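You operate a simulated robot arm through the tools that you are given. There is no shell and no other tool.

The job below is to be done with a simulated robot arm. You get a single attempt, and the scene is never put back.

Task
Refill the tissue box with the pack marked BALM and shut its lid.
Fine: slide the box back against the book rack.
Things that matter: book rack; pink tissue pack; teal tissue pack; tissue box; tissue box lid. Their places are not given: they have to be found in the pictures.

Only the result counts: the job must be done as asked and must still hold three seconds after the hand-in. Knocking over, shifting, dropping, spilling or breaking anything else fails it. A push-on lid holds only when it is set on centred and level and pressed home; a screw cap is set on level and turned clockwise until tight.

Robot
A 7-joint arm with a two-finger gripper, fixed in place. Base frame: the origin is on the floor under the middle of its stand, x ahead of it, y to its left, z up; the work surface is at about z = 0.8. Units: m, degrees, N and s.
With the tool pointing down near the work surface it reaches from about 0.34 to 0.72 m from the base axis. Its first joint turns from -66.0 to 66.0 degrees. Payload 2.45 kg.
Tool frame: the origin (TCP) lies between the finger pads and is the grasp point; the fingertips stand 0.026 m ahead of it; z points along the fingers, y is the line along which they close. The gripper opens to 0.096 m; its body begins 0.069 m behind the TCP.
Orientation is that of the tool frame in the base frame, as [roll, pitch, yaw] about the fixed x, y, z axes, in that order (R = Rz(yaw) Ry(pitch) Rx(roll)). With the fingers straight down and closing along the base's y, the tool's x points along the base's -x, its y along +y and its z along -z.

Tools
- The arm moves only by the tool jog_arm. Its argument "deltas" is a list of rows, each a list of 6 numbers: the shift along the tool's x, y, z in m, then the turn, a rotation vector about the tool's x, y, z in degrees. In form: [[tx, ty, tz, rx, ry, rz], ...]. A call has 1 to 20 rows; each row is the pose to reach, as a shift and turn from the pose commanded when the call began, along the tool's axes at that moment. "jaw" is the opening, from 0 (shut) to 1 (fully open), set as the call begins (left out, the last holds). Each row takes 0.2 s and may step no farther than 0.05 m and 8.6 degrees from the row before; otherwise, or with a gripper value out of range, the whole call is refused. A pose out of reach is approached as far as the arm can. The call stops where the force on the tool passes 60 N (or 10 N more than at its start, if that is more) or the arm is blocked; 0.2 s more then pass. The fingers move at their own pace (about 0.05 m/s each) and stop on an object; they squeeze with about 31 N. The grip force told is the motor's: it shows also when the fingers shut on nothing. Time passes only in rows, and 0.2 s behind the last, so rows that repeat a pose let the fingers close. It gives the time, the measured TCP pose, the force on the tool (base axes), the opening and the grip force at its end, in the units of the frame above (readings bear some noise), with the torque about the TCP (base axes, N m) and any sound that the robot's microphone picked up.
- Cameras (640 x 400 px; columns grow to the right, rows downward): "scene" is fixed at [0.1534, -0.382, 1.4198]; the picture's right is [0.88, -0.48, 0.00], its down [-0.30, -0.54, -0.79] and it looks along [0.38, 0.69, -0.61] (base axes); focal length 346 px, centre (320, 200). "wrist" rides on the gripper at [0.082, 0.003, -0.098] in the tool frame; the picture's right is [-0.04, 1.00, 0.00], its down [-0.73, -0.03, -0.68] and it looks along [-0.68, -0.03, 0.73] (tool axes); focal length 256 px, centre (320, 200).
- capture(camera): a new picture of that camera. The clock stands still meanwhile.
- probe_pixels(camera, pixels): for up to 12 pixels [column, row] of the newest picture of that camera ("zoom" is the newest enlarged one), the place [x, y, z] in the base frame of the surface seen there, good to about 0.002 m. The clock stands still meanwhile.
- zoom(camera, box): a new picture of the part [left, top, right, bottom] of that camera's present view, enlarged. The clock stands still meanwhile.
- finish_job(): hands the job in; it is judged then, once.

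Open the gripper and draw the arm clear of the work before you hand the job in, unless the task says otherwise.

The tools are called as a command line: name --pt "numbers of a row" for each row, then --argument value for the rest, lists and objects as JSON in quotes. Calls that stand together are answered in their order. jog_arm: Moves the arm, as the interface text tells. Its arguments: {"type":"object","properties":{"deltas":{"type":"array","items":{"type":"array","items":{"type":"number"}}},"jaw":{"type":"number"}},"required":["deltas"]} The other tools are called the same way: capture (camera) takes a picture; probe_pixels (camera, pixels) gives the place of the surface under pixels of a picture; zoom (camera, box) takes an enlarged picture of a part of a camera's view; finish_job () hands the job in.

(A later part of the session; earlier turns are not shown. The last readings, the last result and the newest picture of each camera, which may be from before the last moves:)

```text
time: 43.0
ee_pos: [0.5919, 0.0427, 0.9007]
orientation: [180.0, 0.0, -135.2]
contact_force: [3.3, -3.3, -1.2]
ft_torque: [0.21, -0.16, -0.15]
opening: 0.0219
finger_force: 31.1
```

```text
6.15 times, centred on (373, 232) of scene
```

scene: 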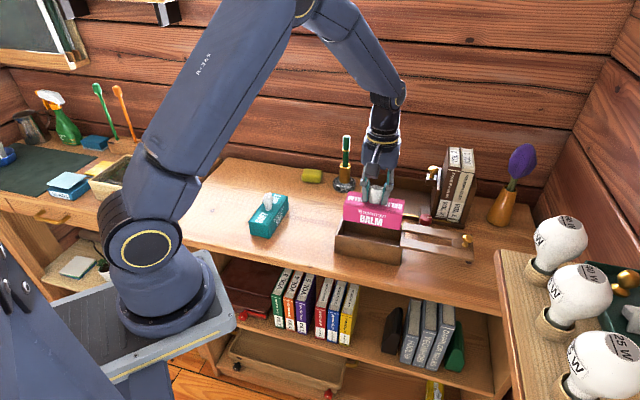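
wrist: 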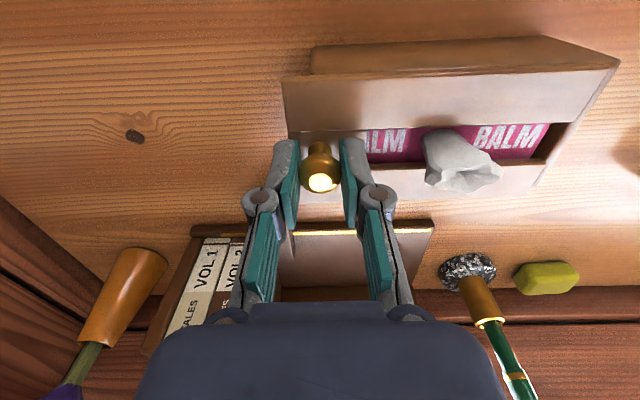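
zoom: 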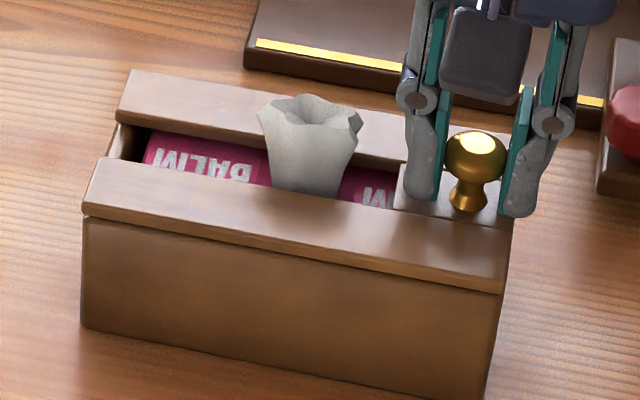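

Force along the slide is now ~4.7 N: the lid is at its end stop and flush with the box. I open the jaw only partly (to clear the tuft) and rise straight up.

jog_arm --pt "0 0 0 0 0 0" --pt "0 0 0 0 0 0" --jaw 0.36

jog_arm --pt "0 0 -0.01 0 0 0" --pt "0 0 -0.025 0 0 0" --pt "0 0 -0.05 0 0 0" --pt "0 0 -0.08 0 0 0"

capture --camera "wrist"

capture --camera "scene"

zoom --camera "scene" --box '[325, 200, 421, 265]'

```text
time: 43.6
ee_pos: [0.5914, 0.0438, 0.9002]
orientation: [179.9, -0.1, -135.0]
contact_force: [-0.4, 0.0, 1.1]
ft_torque: [-0.02, 0.01, 0.0]
opening: 0.0348
finger_force: 0.1
```

```text
time: 44.6
ee_pos: [0.5914, 0.0451, 0.9807]
orientation: [179.8, 0.0, -135.1]
contact_force: [-0.4, -0.9, 0.5]
ft_torque: [-0.05, 0.0, 0.02]
opening: 0.0348
finger_force: 0.1
```

```text
taken
```

wrist: 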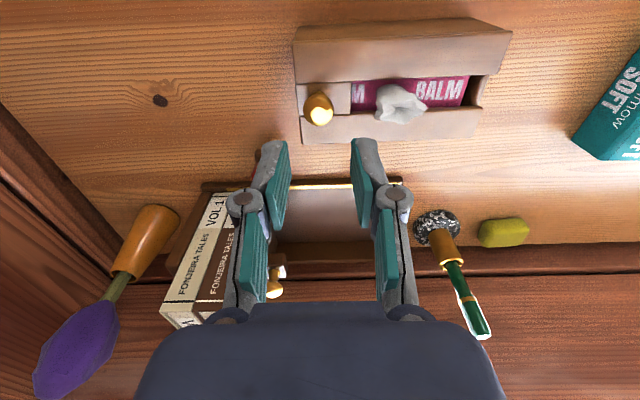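

```text
taken
```

scene: 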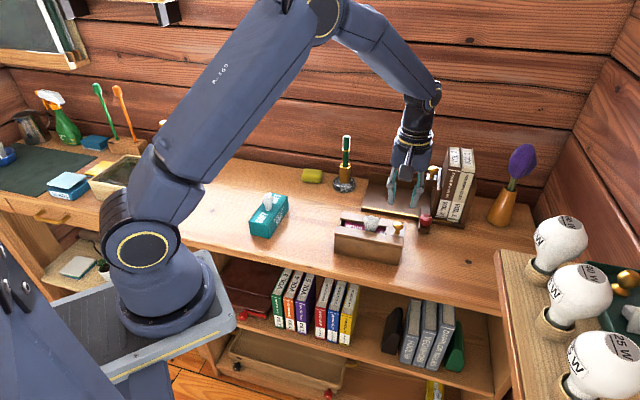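

```text
6.15 times, centred on (373, 232) of scene
```

zoom: 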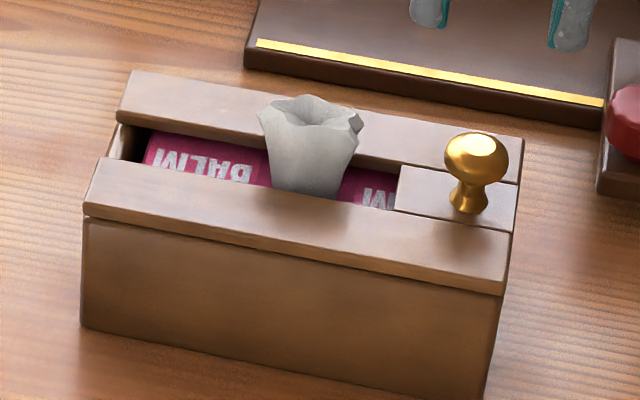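

The lid is shut flush and the tuft stands through the slot. Now I measure the rack's front edge, the box's faces and the table's front edge for sliding the box back.

probe_pixels --camera "zoom" --pixels '[[300, 62], [300, 70], [300, 80], [580, 116], [580, 124], [530, 150], [125, 85], [85, 220], [95, 320], [480, 385], [500, 290], [605, 185]]'

probe_pixels --camera "scene" --pixels '[[370, 272], [370, 280], [370, 285], [330, 262], [360, 255], [380, 258], [420, 232], [416, 228], [419, 222], [422, 234]]'

```text
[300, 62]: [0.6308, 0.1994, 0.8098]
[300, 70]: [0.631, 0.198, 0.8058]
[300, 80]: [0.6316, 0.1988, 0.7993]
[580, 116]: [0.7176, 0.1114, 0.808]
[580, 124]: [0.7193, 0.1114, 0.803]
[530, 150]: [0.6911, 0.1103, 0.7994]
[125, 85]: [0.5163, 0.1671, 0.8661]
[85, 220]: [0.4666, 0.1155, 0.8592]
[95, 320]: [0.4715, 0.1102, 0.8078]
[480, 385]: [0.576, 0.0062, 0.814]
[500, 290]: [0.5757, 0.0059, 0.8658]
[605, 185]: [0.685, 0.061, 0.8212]
```

```text
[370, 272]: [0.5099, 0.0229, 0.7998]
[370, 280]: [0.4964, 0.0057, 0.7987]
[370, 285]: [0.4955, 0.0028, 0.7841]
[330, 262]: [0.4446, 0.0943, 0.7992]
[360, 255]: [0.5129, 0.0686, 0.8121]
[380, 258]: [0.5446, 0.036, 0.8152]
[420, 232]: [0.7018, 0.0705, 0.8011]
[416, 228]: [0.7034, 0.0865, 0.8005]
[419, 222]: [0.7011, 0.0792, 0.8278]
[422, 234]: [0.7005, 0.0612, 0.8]
```

Rack front face is at v≈0.586, box back at ≈0.4875 and front at 0.411; table edge at v≈0.355, lock block at u≥0.44 clear of the box (u≤0.406). I open the fingers wide and move in front of the box (u=0.3285, v=0.378), then descend.

jog_arm --pt "0.02 0.015 0 0 0 0" --pt "0.04 0.03 0 0 0 0" --pt "0.06 0.045 0 0 0 0" --pt "0.0721 0.0578 0 0 0 0" --pt "0.0721 0.0578 0.03 0 0 0" --pt "0.0721 0.0578 0.06 0 0 0" --jaw 0.83

capture --camera "wrist"

zoom --camera "scene" --box '[290, 165, 450, 275]'

```text
time: 46.0
ee_pos: [0.499, 0.034, 0.9187]
orientation: [-180.0, -0.1, -135.0]
contact_force: [0.1, 0.3, 0.9]
ft_torque: [0.02, 0.0, 0.0]
opening: 0.0797
finger_force: 0.1
```

```text
taken
```

wrist: 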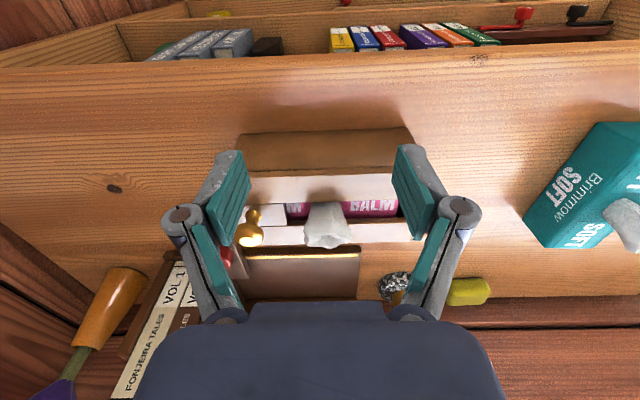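

```text
3.64 times, centred on (370, 220) of scene
```

zoom: 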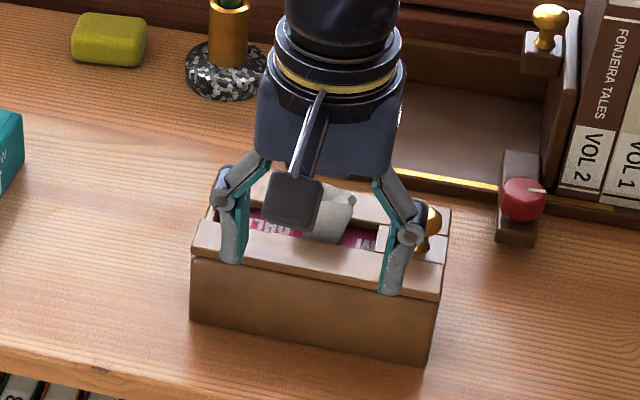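

The fingers straddle u≈0.33 in front of the box. I descend carefully to z≈0.834 (tips 8 mm above the table).

jog_arm --pt "0 0 0.02 0 0 0" --pt "0 0 0.04 0 0 0" --pt "0 0 0.06 0 0 0" --pt "0 0 0.075 0 0 0" --pt "0 0 0.084 0 0 0"

capture --camera "wrist"

zoom --camera "scene" --box '[290, 165, 450, 275]'

```text
time: 47.2
ee_pos: [0.4994, 0.0344, 0.8369]
orientation: [-180.0, 0.0, -135.0]
contact_force: [-1.1, 0.2, 0.0]
ft_torque: [-0.02, -0.05, 0.03]
opening: 0.0796
finger_force: 0.0
```

```text
taken
```

wrist: 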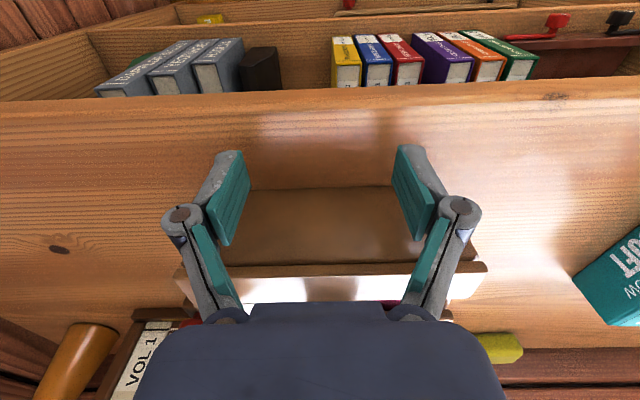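

```text
3.64 times, centred on (370, 220) of scene
```

zoom: 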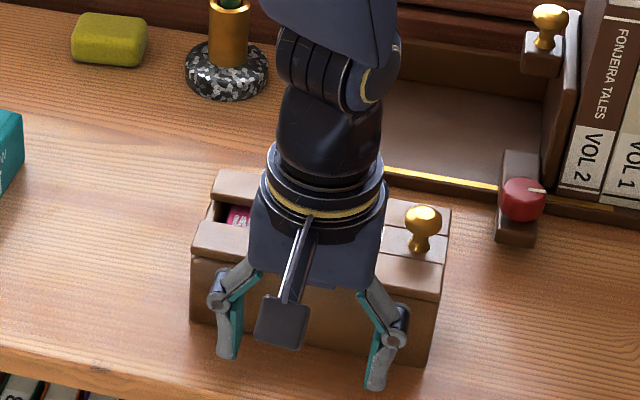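

Fingers are in front of the box with the body above knob height (0.906 vs 0.897). I raise 5 mm for more clearance and advance 1.8 cm toward the front face.

jog_arm --pt "0 0 -0.005 0 0 0" --pt "-0.006 0 -0.005 0 0 0" --pt "-0.012 0 -0.005 0 0 0" --pt "-0.018 0 -0.005 0 0 0"

capture --camera "wrist"

zoom --camera "scene" --box '[290, 165, 450, 275]'

```text
time: 48.2
ee_pos: [0.5121, 0.0469, 0.841]
orientation: [-180.0, 0.1, -135.0]
contact_force: [-1.2, -1.0, 0.3]
ft_torque: [0.01, 0.03, 0.0]
opening: 0.0795
finger_force: 0.0
```

```text
taken
```

wrist: 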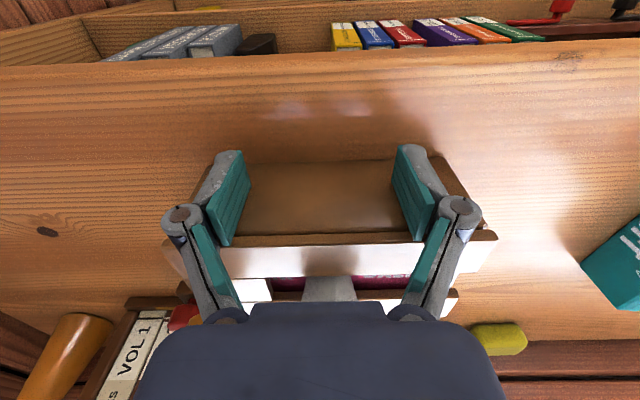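

```text
3.64 times, centred on (370, 220) of scene
```

zoom: 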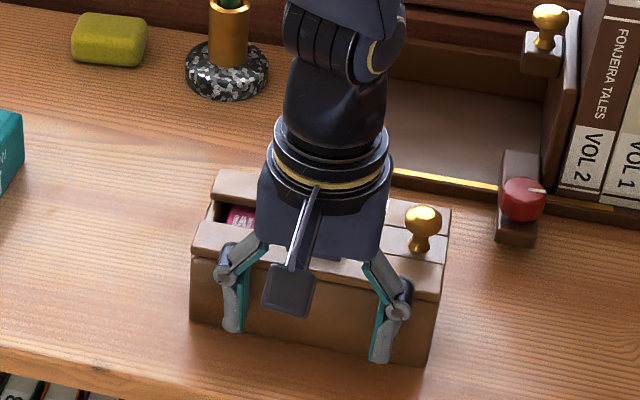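

No contact yet (v≈0.395). I advance another 1 cm in small steps and check the force.

jog_arm --pt "-0.004 0 0 0 0 0" --pt "-0.007 0 0 0 0 0" --pt "-0.01 0 0 0 0 0"

zoom --camera "scene" --box '[290, 165, 450, 275]'

```text
time: 49.0
ee_pos: [0.5191, 0.0533, 0.8418]
orientation: [180.0, 0.1, -134.9]
contact_force: [-1.9, -4.4, 2.0]
ft_torque: [0.07, -0.06, -0.02]
opening: 0.0803
finger_force: 0.7
```

```text
3.64 times, centred on (370, 220) of scene
```

zoom: 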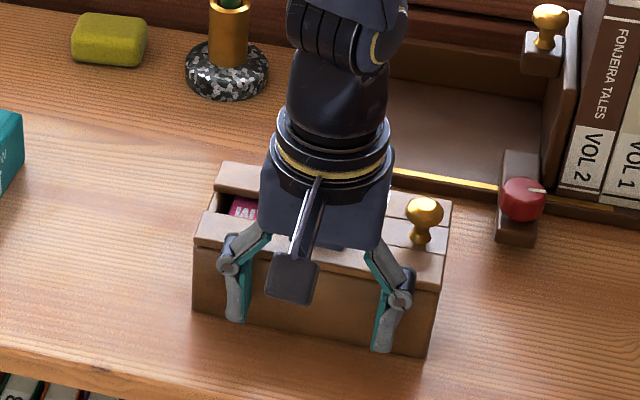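

Contact: the box slides with ~4.5 N. I push 4 cm further in 1 cm rows and check that it stays square.

jog_arm --pt "-0.01 0 0 0 0 0" --pt "-0.02 0 0 0 0 0" --pt "-0.03 0 0 0 0 0" --pt "-0.04 0 0 0 0 0"

zoom --camera "scene" --box '[310, 155, 470, 265]'

capture --camera "wrist"

```text
time: 50.0
ee_pos: [0.5482, 0.0837, 0.8426]
orientation: [-180.0, 0.0, -135.1]
contact_force: [-2.3, -2.1, 1.2]
ft_torque: [-0.03, 0.03, 0.08]
opening: 0.0804
finger_force: 0.4
```

```text
3.64 times, centred on (390, 210) of scene
```

zoom: 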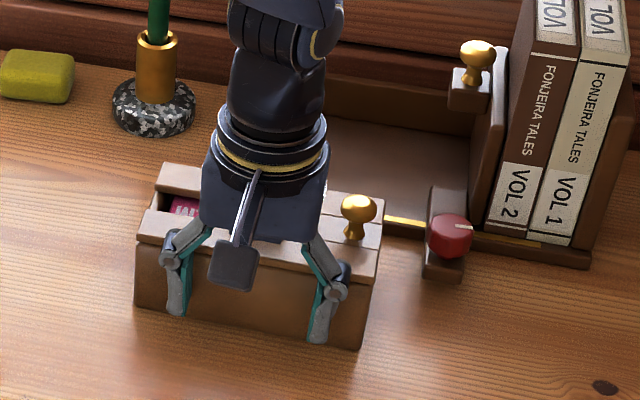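

```text
taken
```

wrist: 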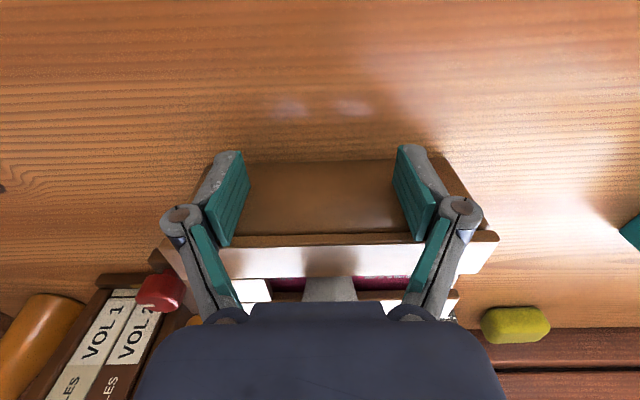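

The box slides squarely at ~3 N. I probe its corners and the lock block for clearance before pushing further.

probe_pixels --camera "zoom" --pixels '[[140, 300], [360, 340], [372, 290], [136, 245], [165, 170], [380, 215], [426, 270], [430, 200], [460, 275]]'

probe_pixels --camera "wrist" --pixels '[[255, 170], [390, 165], [255, 225], [390, 222], [165, 255], [495, 235]]'

```text
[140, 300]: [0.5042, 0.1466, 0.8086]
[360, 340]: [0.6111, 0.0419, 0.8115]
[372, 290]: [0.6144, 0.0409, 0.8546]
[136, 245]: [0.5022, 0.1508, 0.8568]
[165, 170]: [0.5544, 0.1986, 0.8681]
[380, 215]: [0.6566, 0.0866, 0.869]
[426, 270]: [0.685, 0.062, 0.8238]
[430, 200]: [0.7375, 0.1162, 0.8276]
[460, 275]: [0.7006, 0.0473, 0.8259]
```

```text
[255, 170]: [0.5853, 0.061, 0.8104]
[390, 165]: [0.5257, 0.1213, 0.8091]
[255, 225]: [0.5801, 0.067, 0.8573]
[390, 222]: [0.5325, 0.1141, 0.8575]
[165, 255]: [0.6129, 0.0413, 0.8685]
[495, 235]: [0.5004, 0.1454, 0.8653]
```

Front face at v≈0.457, square; gap to the rack ≈5 cm, clearance to the lock block 3.5 cm. I push 4 cm more.

jog_arm --pt "-0.01 0 0 0 0 0" --pt "-0.02 0 0 0 0 0" --pt "-0.03 0 0 0 0 0" --pt "-0.04 0 0 0 0 0"

zoom --camera "scene" --box '[330, 155, 458, 245]'

probe_pixels --camera "zoom" --pixels '[[320, 150], [150, 175], [160, 165], [400, 240], [395, 250], [430, 240], [150, 190]]'

```text
time: 51.0
ee_pos: [0.5764, 0.1101, 0.8421]
orientation: [180.0, 0.0, -135.1]
contact_force: [-1.0, -1.8, -1.2]
ft_torque: [-0.02, 0.02, -0.02]
opening: 0.0797
finger_force: 0.0
```

```text
4.44 times, centred on (394, 200) of scene
```

zoom: 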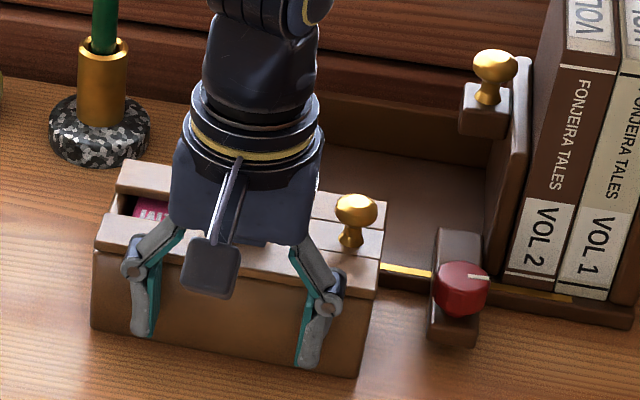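

```text
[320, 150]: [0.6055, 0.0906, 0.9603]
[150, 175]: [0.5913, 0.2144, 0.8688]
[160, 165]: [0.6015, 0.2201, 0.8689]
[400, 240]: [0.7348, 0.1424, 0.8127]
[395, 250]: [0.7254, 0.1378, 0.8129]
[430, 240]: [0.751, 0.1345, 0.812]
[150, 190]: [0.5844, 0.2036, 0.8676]
```

About 1.2 cm remain. I push 9 mm and then go in 1 mm steps.

jog_arm --pt "-0.004 0 0 0 0 0" --pt "-0.007 0 0 0 0 0" --pt "-0.009 0 0 0 0 0"

jog_arm --pt "-0.001 0 0 0 0 0" --pt "-0.001 0 0 0 0 0"

zoom --camera "scene" --box '[330, 155, 458, 245]'

```text
time: 51.8
ee_pos: [0.578, 0.1112, 0.8418]
orientation: [179.9, -0.7, -135.1]
contact_force: [-25.8, -28.9, 13.7]
ft_torque: [0.76, -0.05, 0.89]
opening: 0.0805
finger_force: 0.5
```

```text
time: 52.4
ee_pos: [0.5798, 0.1114, 0.8411]
orientation: [179.8, -0.9, -135.1]
contact_force: [-28.9, -37.4, 18.5]
ft_torque: [1.3, 0.16, 1.32]
opening: 0.0804
finger_force: 6.8
```

```text
4.44 times, centred on (394, 200) of scene
```

zoom: 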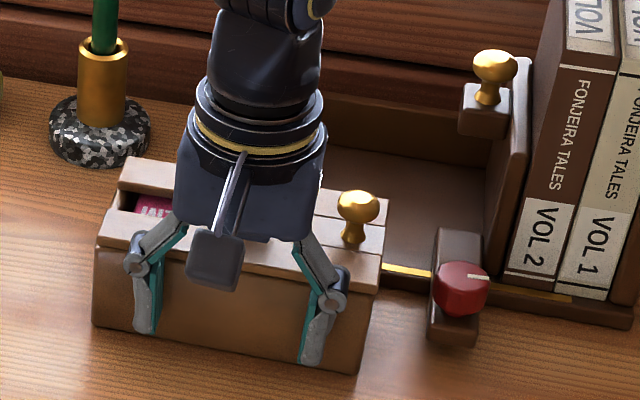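

Force jumped to ~47 N along v: the box has met the rack. I back off immediately 1.5 cm and inspect.

jog_arm --pt "0.005 0 0 0 0 0" --pt "0.01 0 0 0 0 0" --pt "0.02 0 0 0 0 0" --pt "0.03 0 0 0 0 0"

capture --camera "scene"

zoom --camera "scene" --box '[330, 155, 458, 245]'

capture --camera "wrist"

```text
time: 53.4
ee_pos: [0.5612, 0.0979, 0.8418]
orientation: [-180.0, 0.1, -134.9]
contact_force: [-0.5, 0.4, 1.0]
ft_torque: [0.04, -0.01, -0.01]
opening: 0.0796
finger_force: 0.1
```

```text
taken
```

scene: 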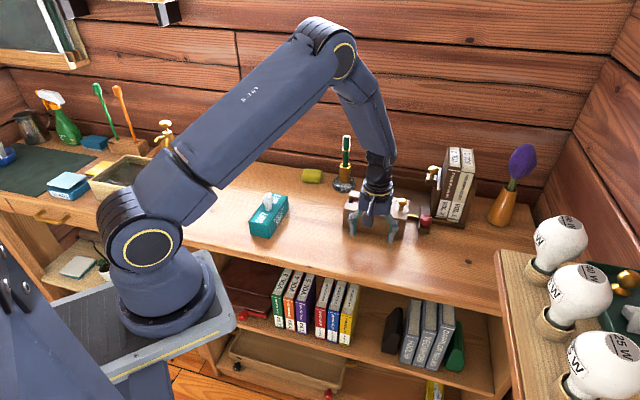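

```text
4.44 times, centred on (394, 200) of scene
```

zoom: 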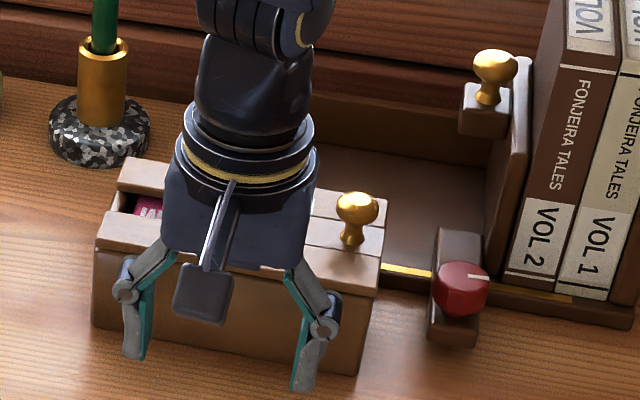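

```text
taken
```

wrist: 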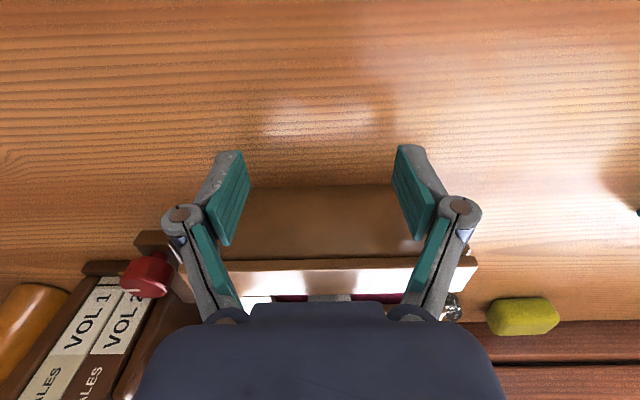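

I retreat upward to get a clear view of the gap between box and rack.

jog_arm --pt "0.01 0 0 0 0 0" --pt "0.01 0 -0.03 0 0 0" --pt "0.01 0 -0.07 0 0 0" --pt "0.01 0 -0.11 0 0 0" --pt "0.03 0 -0.15 0 0 0" --pt "0.06 0 -0.17 0 0 0"

capture --camera "wrist"

capture --camera "scene"

zoom --camera "scene" --box '[330, 155, 458, 245]'

```text
time: 54.8
ee_pos: [0.5198, 0.0525, 1.0113]
orientation: [-180.0, -0.1, -135.0]
contact_force: [-0.8, -0.6, 0.0]
ft_torque: [0.01, -0.01, 0.01]
opening: 0.08
finger_force: 0.0
```

```text
taken
```

wrist: 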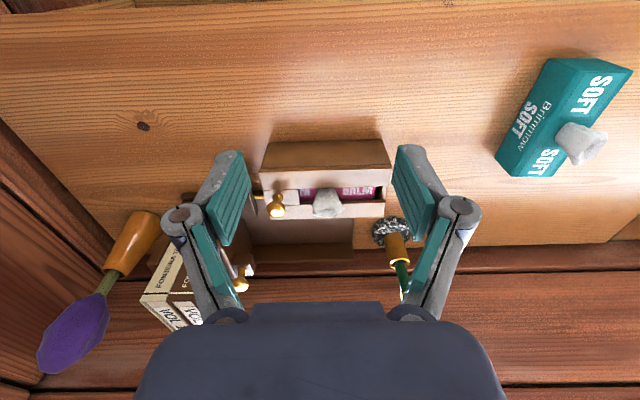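

```text
taken
```

scene: 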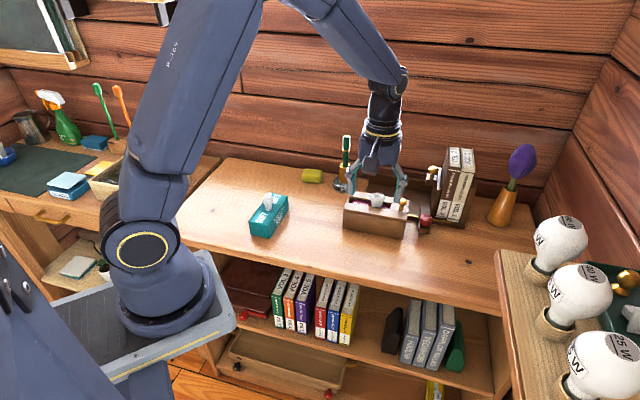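

```text
4.44 times, centred on (394, 200) of scene
```

zoom: 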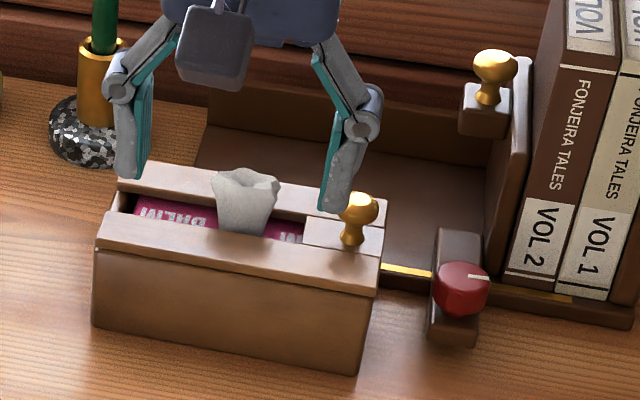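

I probe the box's corners, and the rack's features to check it hasn't moved.

probe_pixels --camera "zoom" --pixels '[[122, 168], [380, 210], [100, 245], [370, 350], [100, 315], [400, 275], [400, 284], [210, 150], [500, 60], [460, 285], [205, 168], [630, 325]]'

probe_pixels --camera "wrist" --pixels '[[370, 217], [352, 218], [330, 219], [300, 220], [384, 217], [268, 145], [384, 142], [345, 250], [386, 203], [260, 217]]'

zoom --camera "wrist" --box '[240, 130, 416, 270]'

```text
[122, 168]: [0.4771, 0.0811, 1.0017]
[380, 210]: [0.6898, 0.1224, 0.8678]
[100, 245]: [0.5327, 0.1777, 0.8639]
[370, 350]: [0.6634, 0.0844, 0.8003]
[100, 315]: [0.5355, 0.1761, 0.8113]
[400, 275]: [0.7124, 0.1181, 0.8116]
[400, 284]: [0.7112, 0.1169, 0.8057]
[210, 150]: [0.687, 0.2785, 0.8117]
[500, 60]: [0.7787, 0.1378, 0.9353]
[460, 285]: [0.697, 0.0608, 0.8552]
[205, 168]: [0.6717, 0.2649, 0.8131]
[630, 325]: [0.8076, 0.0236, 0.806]
```

```text
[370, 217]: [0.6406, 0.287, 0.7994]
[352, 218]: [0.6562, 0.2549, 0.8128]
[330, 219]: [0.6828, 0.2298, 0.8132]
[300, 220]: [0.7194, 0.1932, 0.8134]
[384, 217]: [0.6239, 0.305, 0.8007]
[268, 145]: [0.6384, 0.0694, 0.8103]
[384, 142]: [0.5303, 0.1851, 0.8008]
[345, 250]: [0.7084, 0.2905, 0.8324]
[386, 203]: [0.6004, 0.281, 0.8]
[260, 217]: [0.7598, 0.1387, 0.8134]
```

```text
2.86 times, centred on (328, 200) of wrist
```

zoom: 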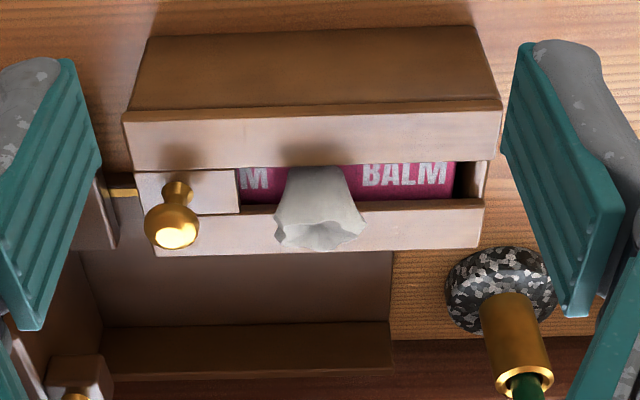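

The rack is unmoved (its corner and red knob are at the same pixels as at the start). I probe the lid's back edge and rack front more densely to judge the remaining gap.

zoom --camera "wrist" --box '[250, 180, 400, 240]'

probe_pixels --camera "zoom" --pixels '[[200, 275], [200, 278], [200, 282], [400, 272], [400, 275], [400, 278], [540, 266], [540, 270], [540, 274], [85, 200], [60, 200], [580, 280]]'

```text
4.27 times, centred on (325, 210) of wrist
```

zoom: 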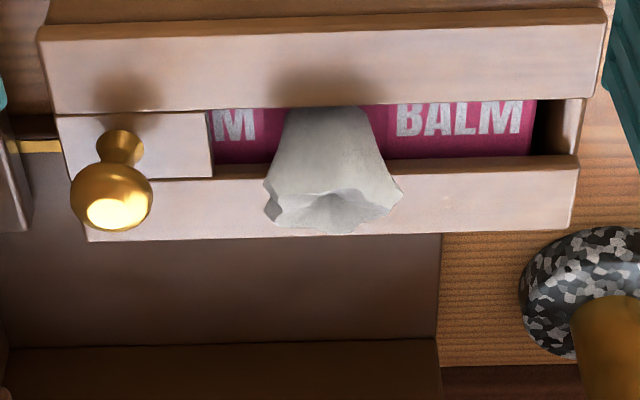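

```text
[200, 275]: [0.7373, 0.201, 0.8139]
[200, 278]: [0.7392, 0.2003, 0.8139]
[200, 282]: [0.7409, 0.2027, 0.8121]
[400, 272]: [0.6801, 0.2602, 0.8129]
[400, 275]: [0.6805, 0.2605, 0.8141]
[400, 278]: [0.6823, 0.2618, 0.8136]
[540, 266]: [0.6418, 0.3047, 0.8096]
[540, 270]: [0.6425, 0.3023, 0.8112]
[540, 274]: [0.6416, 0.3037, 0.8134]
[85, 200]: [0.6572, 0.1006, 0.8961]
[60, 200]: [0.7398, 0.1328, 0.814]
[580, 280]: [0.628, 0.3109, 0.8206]
```

The lid's back edge lies at rows ~240 (left) to ~228 (right) of this zoom; I probe along it and the front edge.

probe_pixels --camera "zoom" --pixels '[[180, 236], [180, 239], [400, 228], [400, 231], [550, 225], [550, 229], [60, 30], [590, 15], [590, 90], [570, 225], [95, 237], [48, 105]]'

zoom --camera "scene" --box '[395, 200, 435, 240]'

probe_pixels --camera "zoom" --pixels '[[200, 140], [210, 150], [200, 170], [215, 160], [240, 170], [300, 190], [150, 50], [165, 60], [140, 350], [180, 200], [190, 230], [190, 260]]'

```text
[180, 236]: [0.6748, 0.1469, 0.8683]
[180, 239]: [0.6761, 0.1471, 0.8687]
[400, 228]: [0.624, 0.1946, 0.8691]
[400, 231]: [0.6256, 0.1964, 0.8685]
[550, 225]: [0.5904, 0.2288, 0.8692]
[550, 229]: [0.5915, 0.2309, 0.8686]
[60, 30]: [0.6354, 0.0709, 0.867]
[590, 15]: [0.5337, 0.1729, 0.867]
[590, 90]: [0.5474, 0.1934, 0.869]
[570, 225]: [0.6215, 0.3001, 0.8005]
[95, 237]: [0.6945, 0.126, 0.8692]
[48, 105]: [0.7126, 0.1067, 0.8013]
```

```text
10.00 times, centred on (415, 220) of scene
```

zoom: 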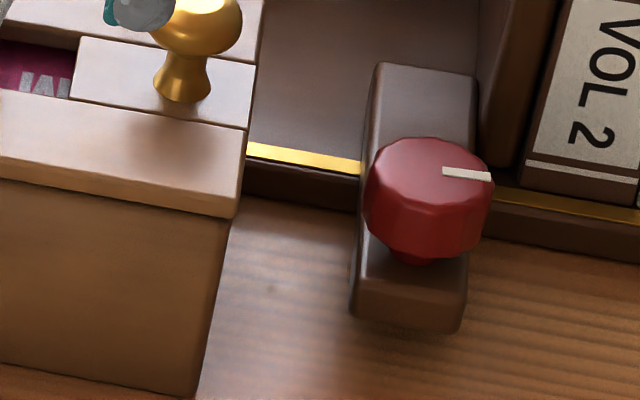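

```text
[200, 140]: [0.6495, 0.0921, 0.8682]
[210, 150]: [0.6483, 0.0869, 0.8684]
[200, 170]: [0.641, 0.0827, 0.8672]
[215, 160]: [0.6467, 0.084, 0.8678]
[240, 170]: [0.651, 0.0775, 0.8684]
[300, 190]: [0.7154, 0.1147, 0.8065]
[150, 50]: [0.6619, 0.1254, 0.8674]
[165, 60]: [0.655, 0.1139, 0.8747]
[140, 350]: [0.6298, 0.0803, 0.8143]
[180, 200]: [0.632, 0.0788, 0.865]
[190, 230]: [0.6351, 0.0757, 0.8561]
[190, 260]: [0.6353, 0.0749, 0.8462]
```

Contact at the rack was made low (bottom back edge) while pushing at lid height, which tipped the box slightly; it's now flat with ~3–4 mm gap. I'll finish with the fingertips tilted 15° forward so they push low; first I tilt and descend in front of the box.

jog_arm --pt "-0.02 0.001 0 0 -7.5 0" --pt "-0.05 0.002 0 0 -15 0" --pt "-0.05 0.002 0.04 0 -15 0" --pt "-0.05 0.002 0.08 0 -15 0" --pt "-0.05 0.002 0.12 0 -15 0" --pt "-0.05 0.002 0.15 0 -15 0"

capture --camera "wrist"

zoom --camera "scene" --box '[310, 155, 454, 255]'

```text
time: 56.2
ee_pos: [0.5527, 0.0898, 0.86]
orientation: [-180.0, 14.9, -135.0]
contact_force: [0.7, -0.4, -0.3]
ft_torque: [0.0, 0.02, 0.0]
opening: 0.0797
finger_force: 0.1
```

```text
taken
```

wrist: 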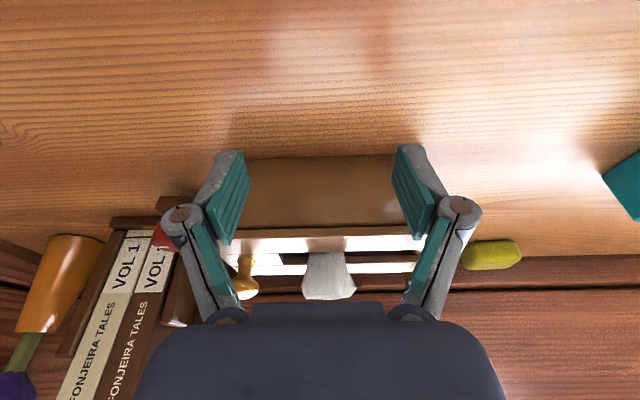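

```text
4.00 times, centred on (382, 205) of scene
```

zoom: 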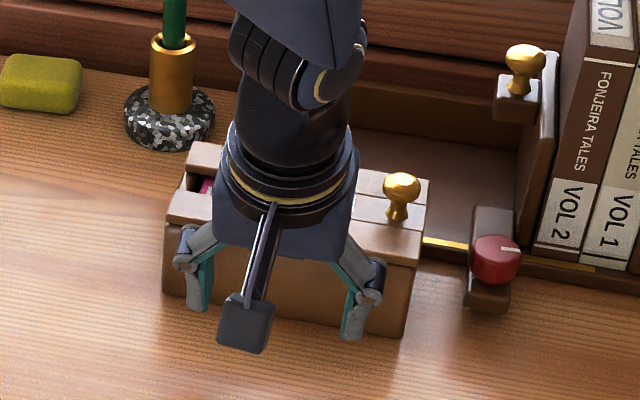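

The tips now lead toward the box (tool z tilted +v). I lower 2.2 cm and advance to just short of the front face (v≈0.482).

jog_arm --pt "0.0028 0 0.0106 0 0 0" --pt "0.0057 0 0.0213 0 0 0" --pt "-0.004 0 0.0238 0 0 0" --pt "-0.0127 0 0.0261 0 0 0" --pt "-0.0214 0 0.0285 0 0 0"

capture --camera "wrist"

zoom --camera "scene" --box '[310, 155, 454, 255]'

```text
time: 57.4
ee_pos: [0.5723, 0.1107, 0.8392]
orientation: [-179.9, 15.1, -135.0]
contact_force: [0.3, -0.1, 0.3]
ft_torque: [0.02, 0.0, -0.01]
opening: 0.0795
finger_force: 0.0
```

```text
taken
```

wrist: 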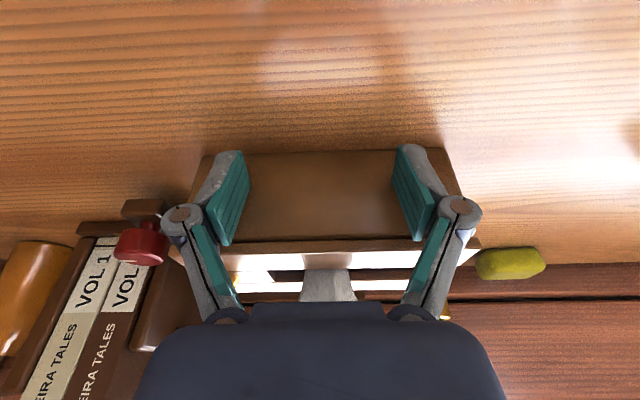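

```text
4.00 times, centred on (382, 205) of scene
```

zoom: 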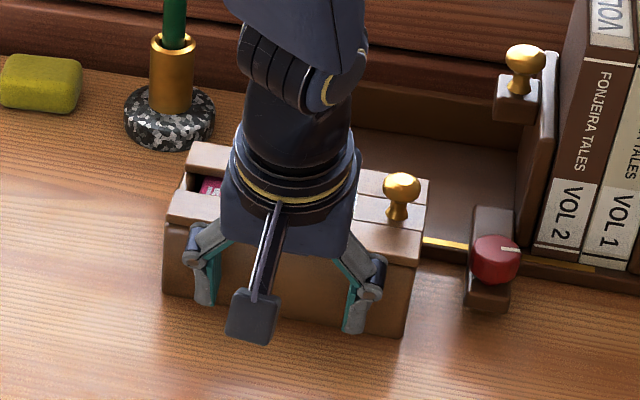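

Still free (v≈0.483). I advance in 1 mm steps, 3 mm per call, watching the force.

jog_arm --pt "-0.001 0 0.0003 0 0 0" --pt "-0.0019 0 0.0005 0 0 0" --pt "-0.0029 0 0.0008 0 0 0"

jog_arm --pt "-0.001 0 0.0003 0 0 0" --pt "-0.0019 0 0.0005 0 0 0"

```text
time: 58.2
ee_pos: [0.575, 0.1107, 0.8403]
orientation: [179.9, 14.6, -134.9]
contact_force: [-8.6, -9.8, 3.8]
ft_torque: [0.04, 0.2, 0.26]
opening: 0.0801
finger_force: 0.0
```

```text
time: 58.8
ee_pos: [0.5735, 0.111, 0.8383]
orientation: [179.7, 14.5, -135.1]
contact_force: [-20.0, -20.1, 4.5]
ft_torque: [-0.17, 0.27, 0.22]
opening: 0.0807
finger_force: 1.1
```

Force rose to 28 N with no motion and almost no yaw torque: the box sits firmly and squarely against the rack. I back off, then rise clear.

jog_arm --pt "0.005 0 -0.0013 0 0 0" --pt "0.012 0 -0.003 0 0 0" --pt "0.03 0 -0.008 0 0 0" --pt "0.045 0 -0.025 0 0 0" --pt "0.06 0 -0.06 0 0 0" --pt "0.075 0 -0.1 0 0 0" --pt "0.085 0 -0.145 0 7.5 0" --pt "0.095 0 -0.18 0 15 0"

capture --camera "scene"

capture --camera "wrist"

zoom --camera "scene" --box '[330, 155, 474, 255]'

```text
time: 60.6
ee_pos: [0.4774, 0.016, 0.9902]
orientation: [179.9, -0.1, -135.0]
contact_force: [-0.1, 0.2, -0.4]
ft_torque: [-0.01, -0.01, 0.01]
opening: 0.0797
finger_force: 0.0
```

```text
taken
```

scene: 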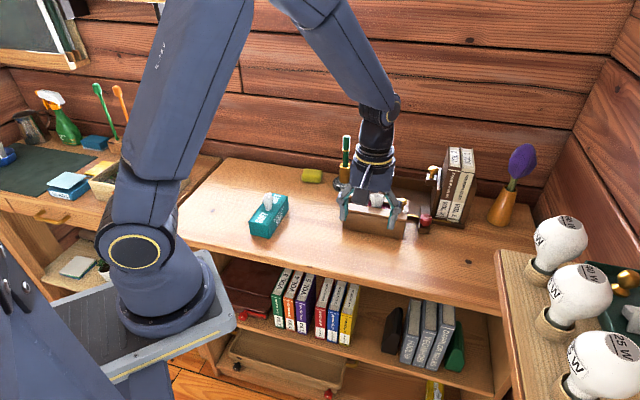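

```text
taken
```

wrist: 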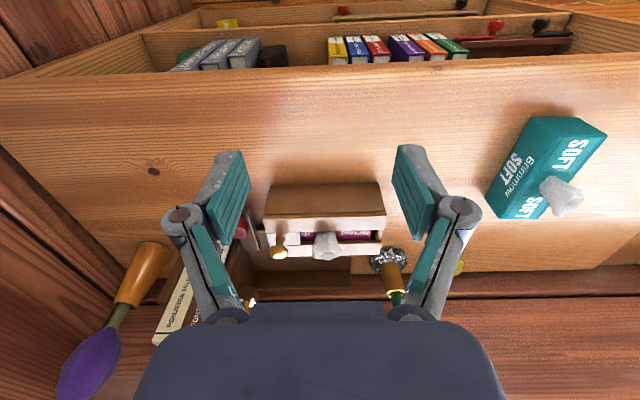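

```text
4.00 times, centred on (402, 205) of scene
```

zoom: 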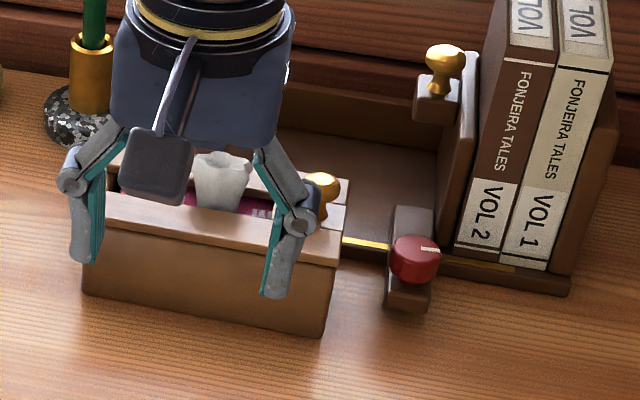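

I raise and draw the arm farther away for an unobstructed final check.

jog_arm --pt "0.0 0.03 -0.03 0 0 0" --pt "0.0 0.06 -0.06 0 0 0" --pt "0.0 0.09 -0.09 0 0 0" --pt "0.0 0.12 -0.11 0 0 0"

capture --camera "scene"

zoom --camera "scene" --box '[335, 175, 431, 245]'

capture --camera "wrist"

```text
time: 61.6
ee_pos: [0.3932, 0.1012, 1.0991]
orientation: [-179.9, 0.0, -135.2]
contact_force: [-0.4, -0.2, -0.5]
ft_torque: [-0.04, -0.03, -0.01]
opening: 0.0796
finger_force: 0.0
```

```text
taken
```

scene: 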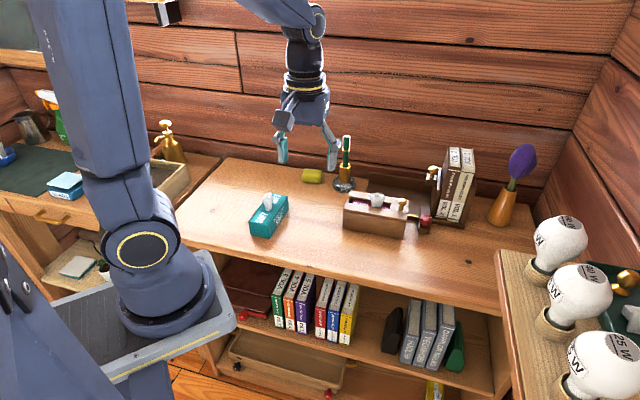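

```text
5.71 times, centred on (383, 210) of scene
```

zoom: 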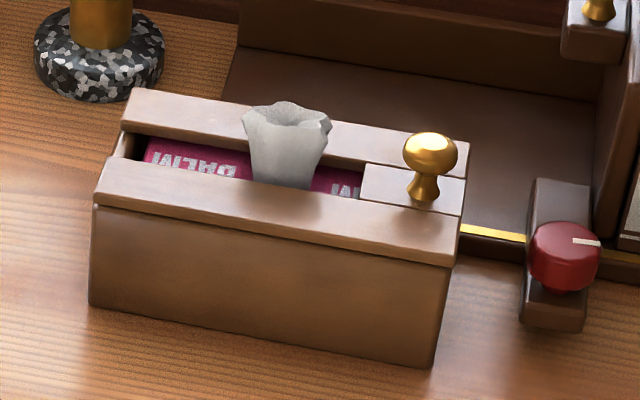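

```text
taken
```

wrist: 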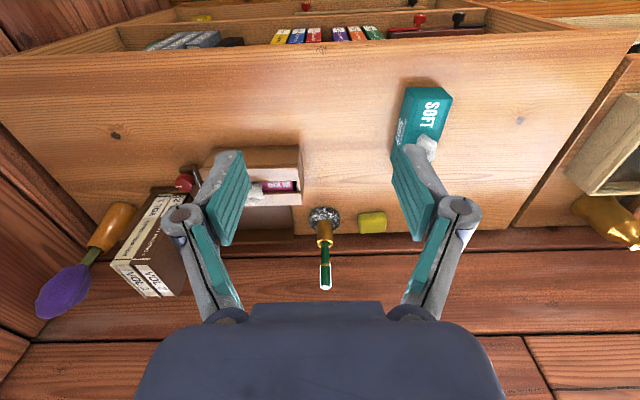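

The box sits at the rack with the lid shut and tuft out. I zoom on both ends to verify the lid is still flush after the push.

zoom --camera "scene" --box '[340, 185, 380, 235]'

zoom --camera "scene" --box '[385, 190, 425, 245]'

zoom --camera "scene" --box '[230, 140, 550, 340]'

```text
8.00 times, centred on (360, 210) of scene
```

zoom: 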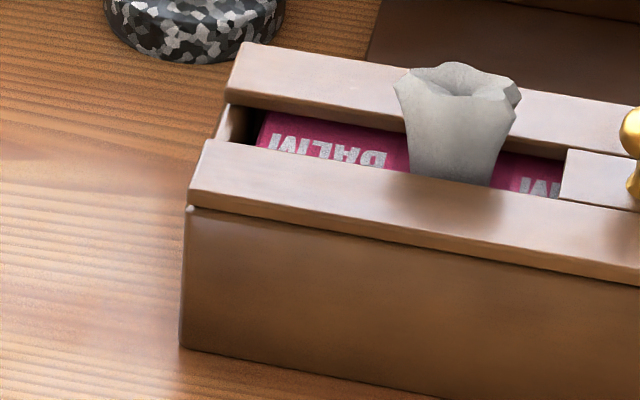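

```text
7.27 times, centred on (405, 218) of scene
```

zoom: 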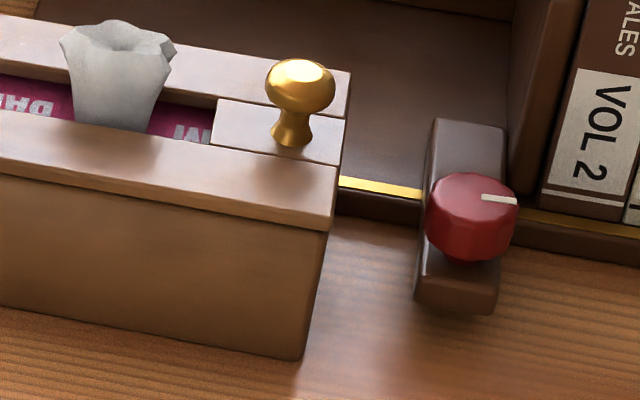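

```text
2.00 times, centred on (390, 240) of scene
```

zoom: 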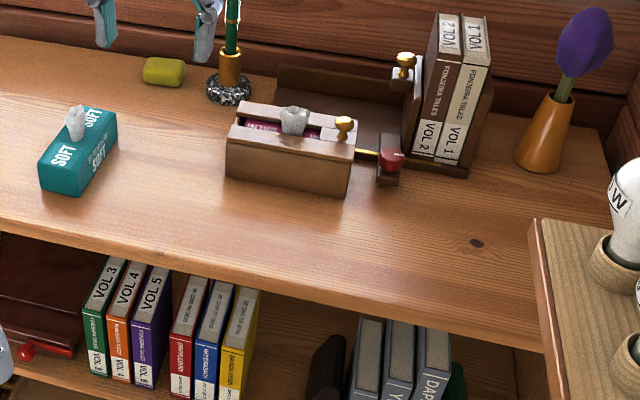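

The lid's left end shows a tiny sliver of rim, perhaps ~1 mm short of fully home after the push. I probe the knob and ends so I can press the lid home again gently.

zoom --camera "scene" --box '[335, 180, 431, 240]'

probe_pixels --camera "zoom" --pixels '[[485, 125], [485, 135], [455, 135], [515, 135], [485, 165], [520, 185], [515, 250], [530, 165], [535, 150], [55, 205], [55, 215], [640, 215]]'

```text
6.67 times, centred on (383, 210) of scene
```

zoom: 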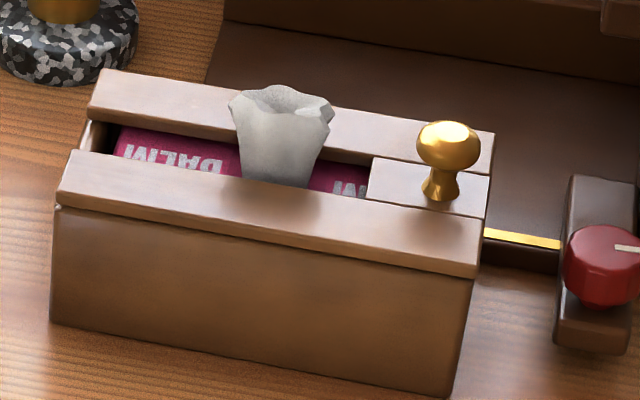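

```text
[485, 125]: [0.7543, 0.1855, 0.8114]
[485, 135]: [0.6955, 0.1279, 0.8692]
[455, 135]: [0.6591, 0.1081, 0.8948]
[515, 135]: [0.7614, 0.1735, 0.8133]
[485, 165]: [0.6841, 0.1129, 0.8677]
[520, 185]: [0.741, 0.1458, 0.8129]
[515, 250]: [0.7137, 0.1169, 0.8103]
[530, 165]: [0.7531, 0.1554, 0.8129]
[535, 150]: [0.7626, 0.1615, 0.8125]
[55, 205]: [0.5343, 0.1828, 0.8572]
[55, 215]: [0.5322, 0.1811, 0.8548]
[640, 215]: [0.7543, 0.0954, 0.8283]
```

Knob centre is now ≈(u 0.388, v 0.541). I close the jaw and move to the right of the knob (u≈0.432, v≈0.541, z≈1.0) to press the lid home with closed fingers.

jog_arm --pt "-0.0273 -0.0322 0.0 0 0 0" --pt "-0.0547 -0.0644 0.0 0 0 0" --pt "-0.082 -0.0966 0.01 0 0 0" --pt "-0.1094 -0.1289 0.03 0 0 0" --pt "-0.1367 -0.1611 0.05 0 0 0" --pt "-0.1641 -0.1933 0.07 0 0 0" --pt "-0.1914 -0.2255 0.09 0 0 0" --pt "-0.1914 -0.2255 0.099 0 0 0" --jaw 0

capture --camera "wrist"

capture --camera "scene"

```text
time: 63.4
ee_pos: [0.6869, 0.0758, 0.9983]
orientation: [180.0, -0.1, -135.0]
contact_force: [-0.3, 0.4, -0.2]
ft_torque: [0.0, -0.02, -0.01]
opening: 0.0
finger_force: 28.2
```

```text
taken
```

wrist: 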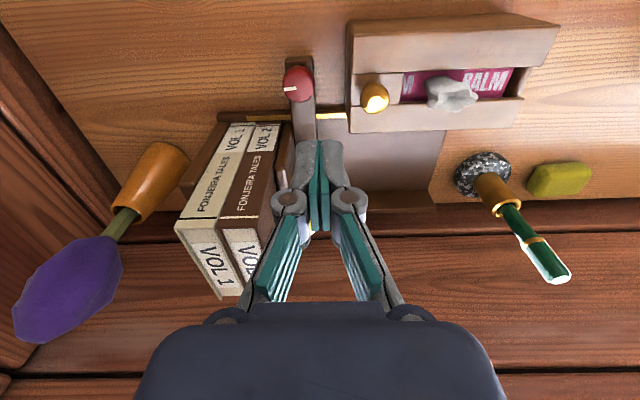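

```text
taken
```

scene: 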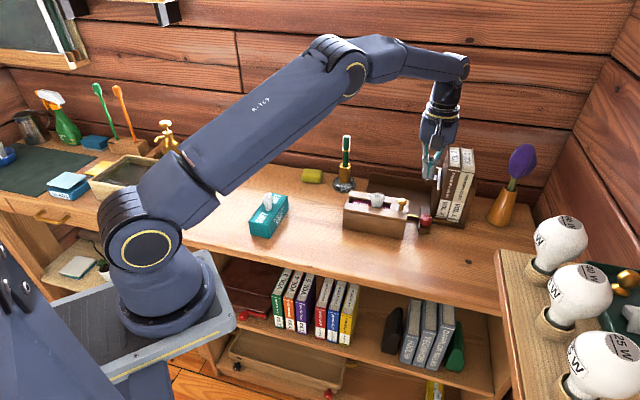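

From this viewpoint I can look at the box's back-right corner near (350,130) by the rack edge. I zoom there and probe knob position.

zoom --camera "wrist" --box '[300, 70, 428, 150]'

probe_pixels --camera "wrist" --pixels '[[374, 97], [368, 92], [381, 92], [374, 85], [290, 85], [300, 70], [330, 116], [280, 150], [285, 170]]'

```text
5.00 times, centred on (364, 110) of wrist
```

zoom: 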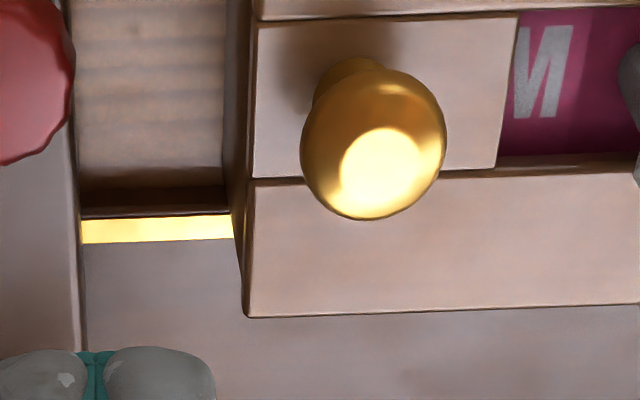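

```text
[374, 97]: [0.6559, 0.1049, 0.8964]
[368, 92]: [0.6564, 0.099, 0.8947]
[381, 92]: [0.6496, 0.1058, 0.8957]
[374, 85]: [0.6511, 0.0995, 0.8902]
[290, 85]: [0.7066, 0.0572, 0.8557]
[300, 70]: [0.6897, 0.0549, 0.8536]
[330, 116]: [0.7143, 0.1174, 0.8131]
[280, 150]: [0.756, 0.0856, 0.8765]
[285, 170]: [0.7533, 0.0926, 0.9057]
```

The box's back-bottom corner meets the rack's front edge in this view, so it is against it. I shift over the knob (u≈0.3895) with the jaw only slightly open (≈0.0355) and descend part-way to check clearance to the tuft.

jog_arm --pt "0 0.02 0 0 0 0" --pt "0 0.0426 0 0 0 0" --pt "0 0.0426 0.03 0 0 0" --pt "0 0.0426 0.06 0 0 0" --pt "0 0.0426 0.06 0 0 0" --jaw 0.37

capture --camera "wrist"

zoom --camera "scene" --box '[335, 165, 463, 245]'

```text
time: 64.6
ee_pos: [0.6583, 0.1059, 0.9387]
orientation: [180.0, 0.0, -135.0]
contact_force: [0.0, -0.1, 0.0]
ft_torque: [0.01, 0.01, 0.01]
opening: 0.0354
finger_force: 0.0
```

```text
taken
```

wrist: 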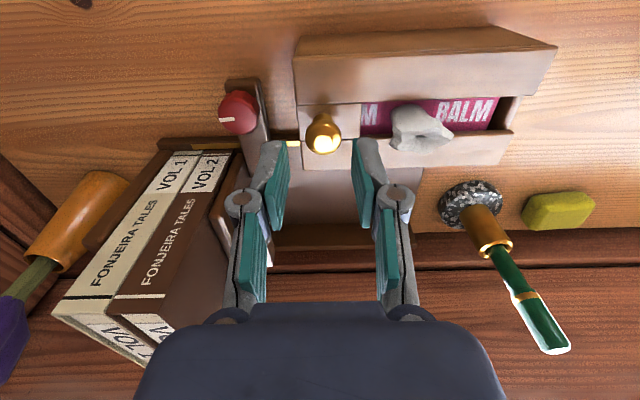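

```text
5.00 times, centred on (399, 205) of scene
```

zoom: 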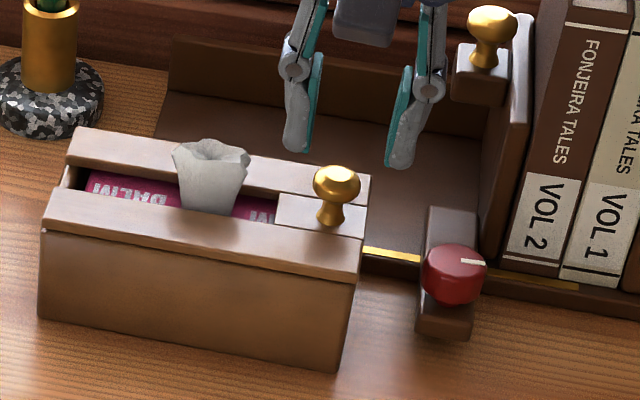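

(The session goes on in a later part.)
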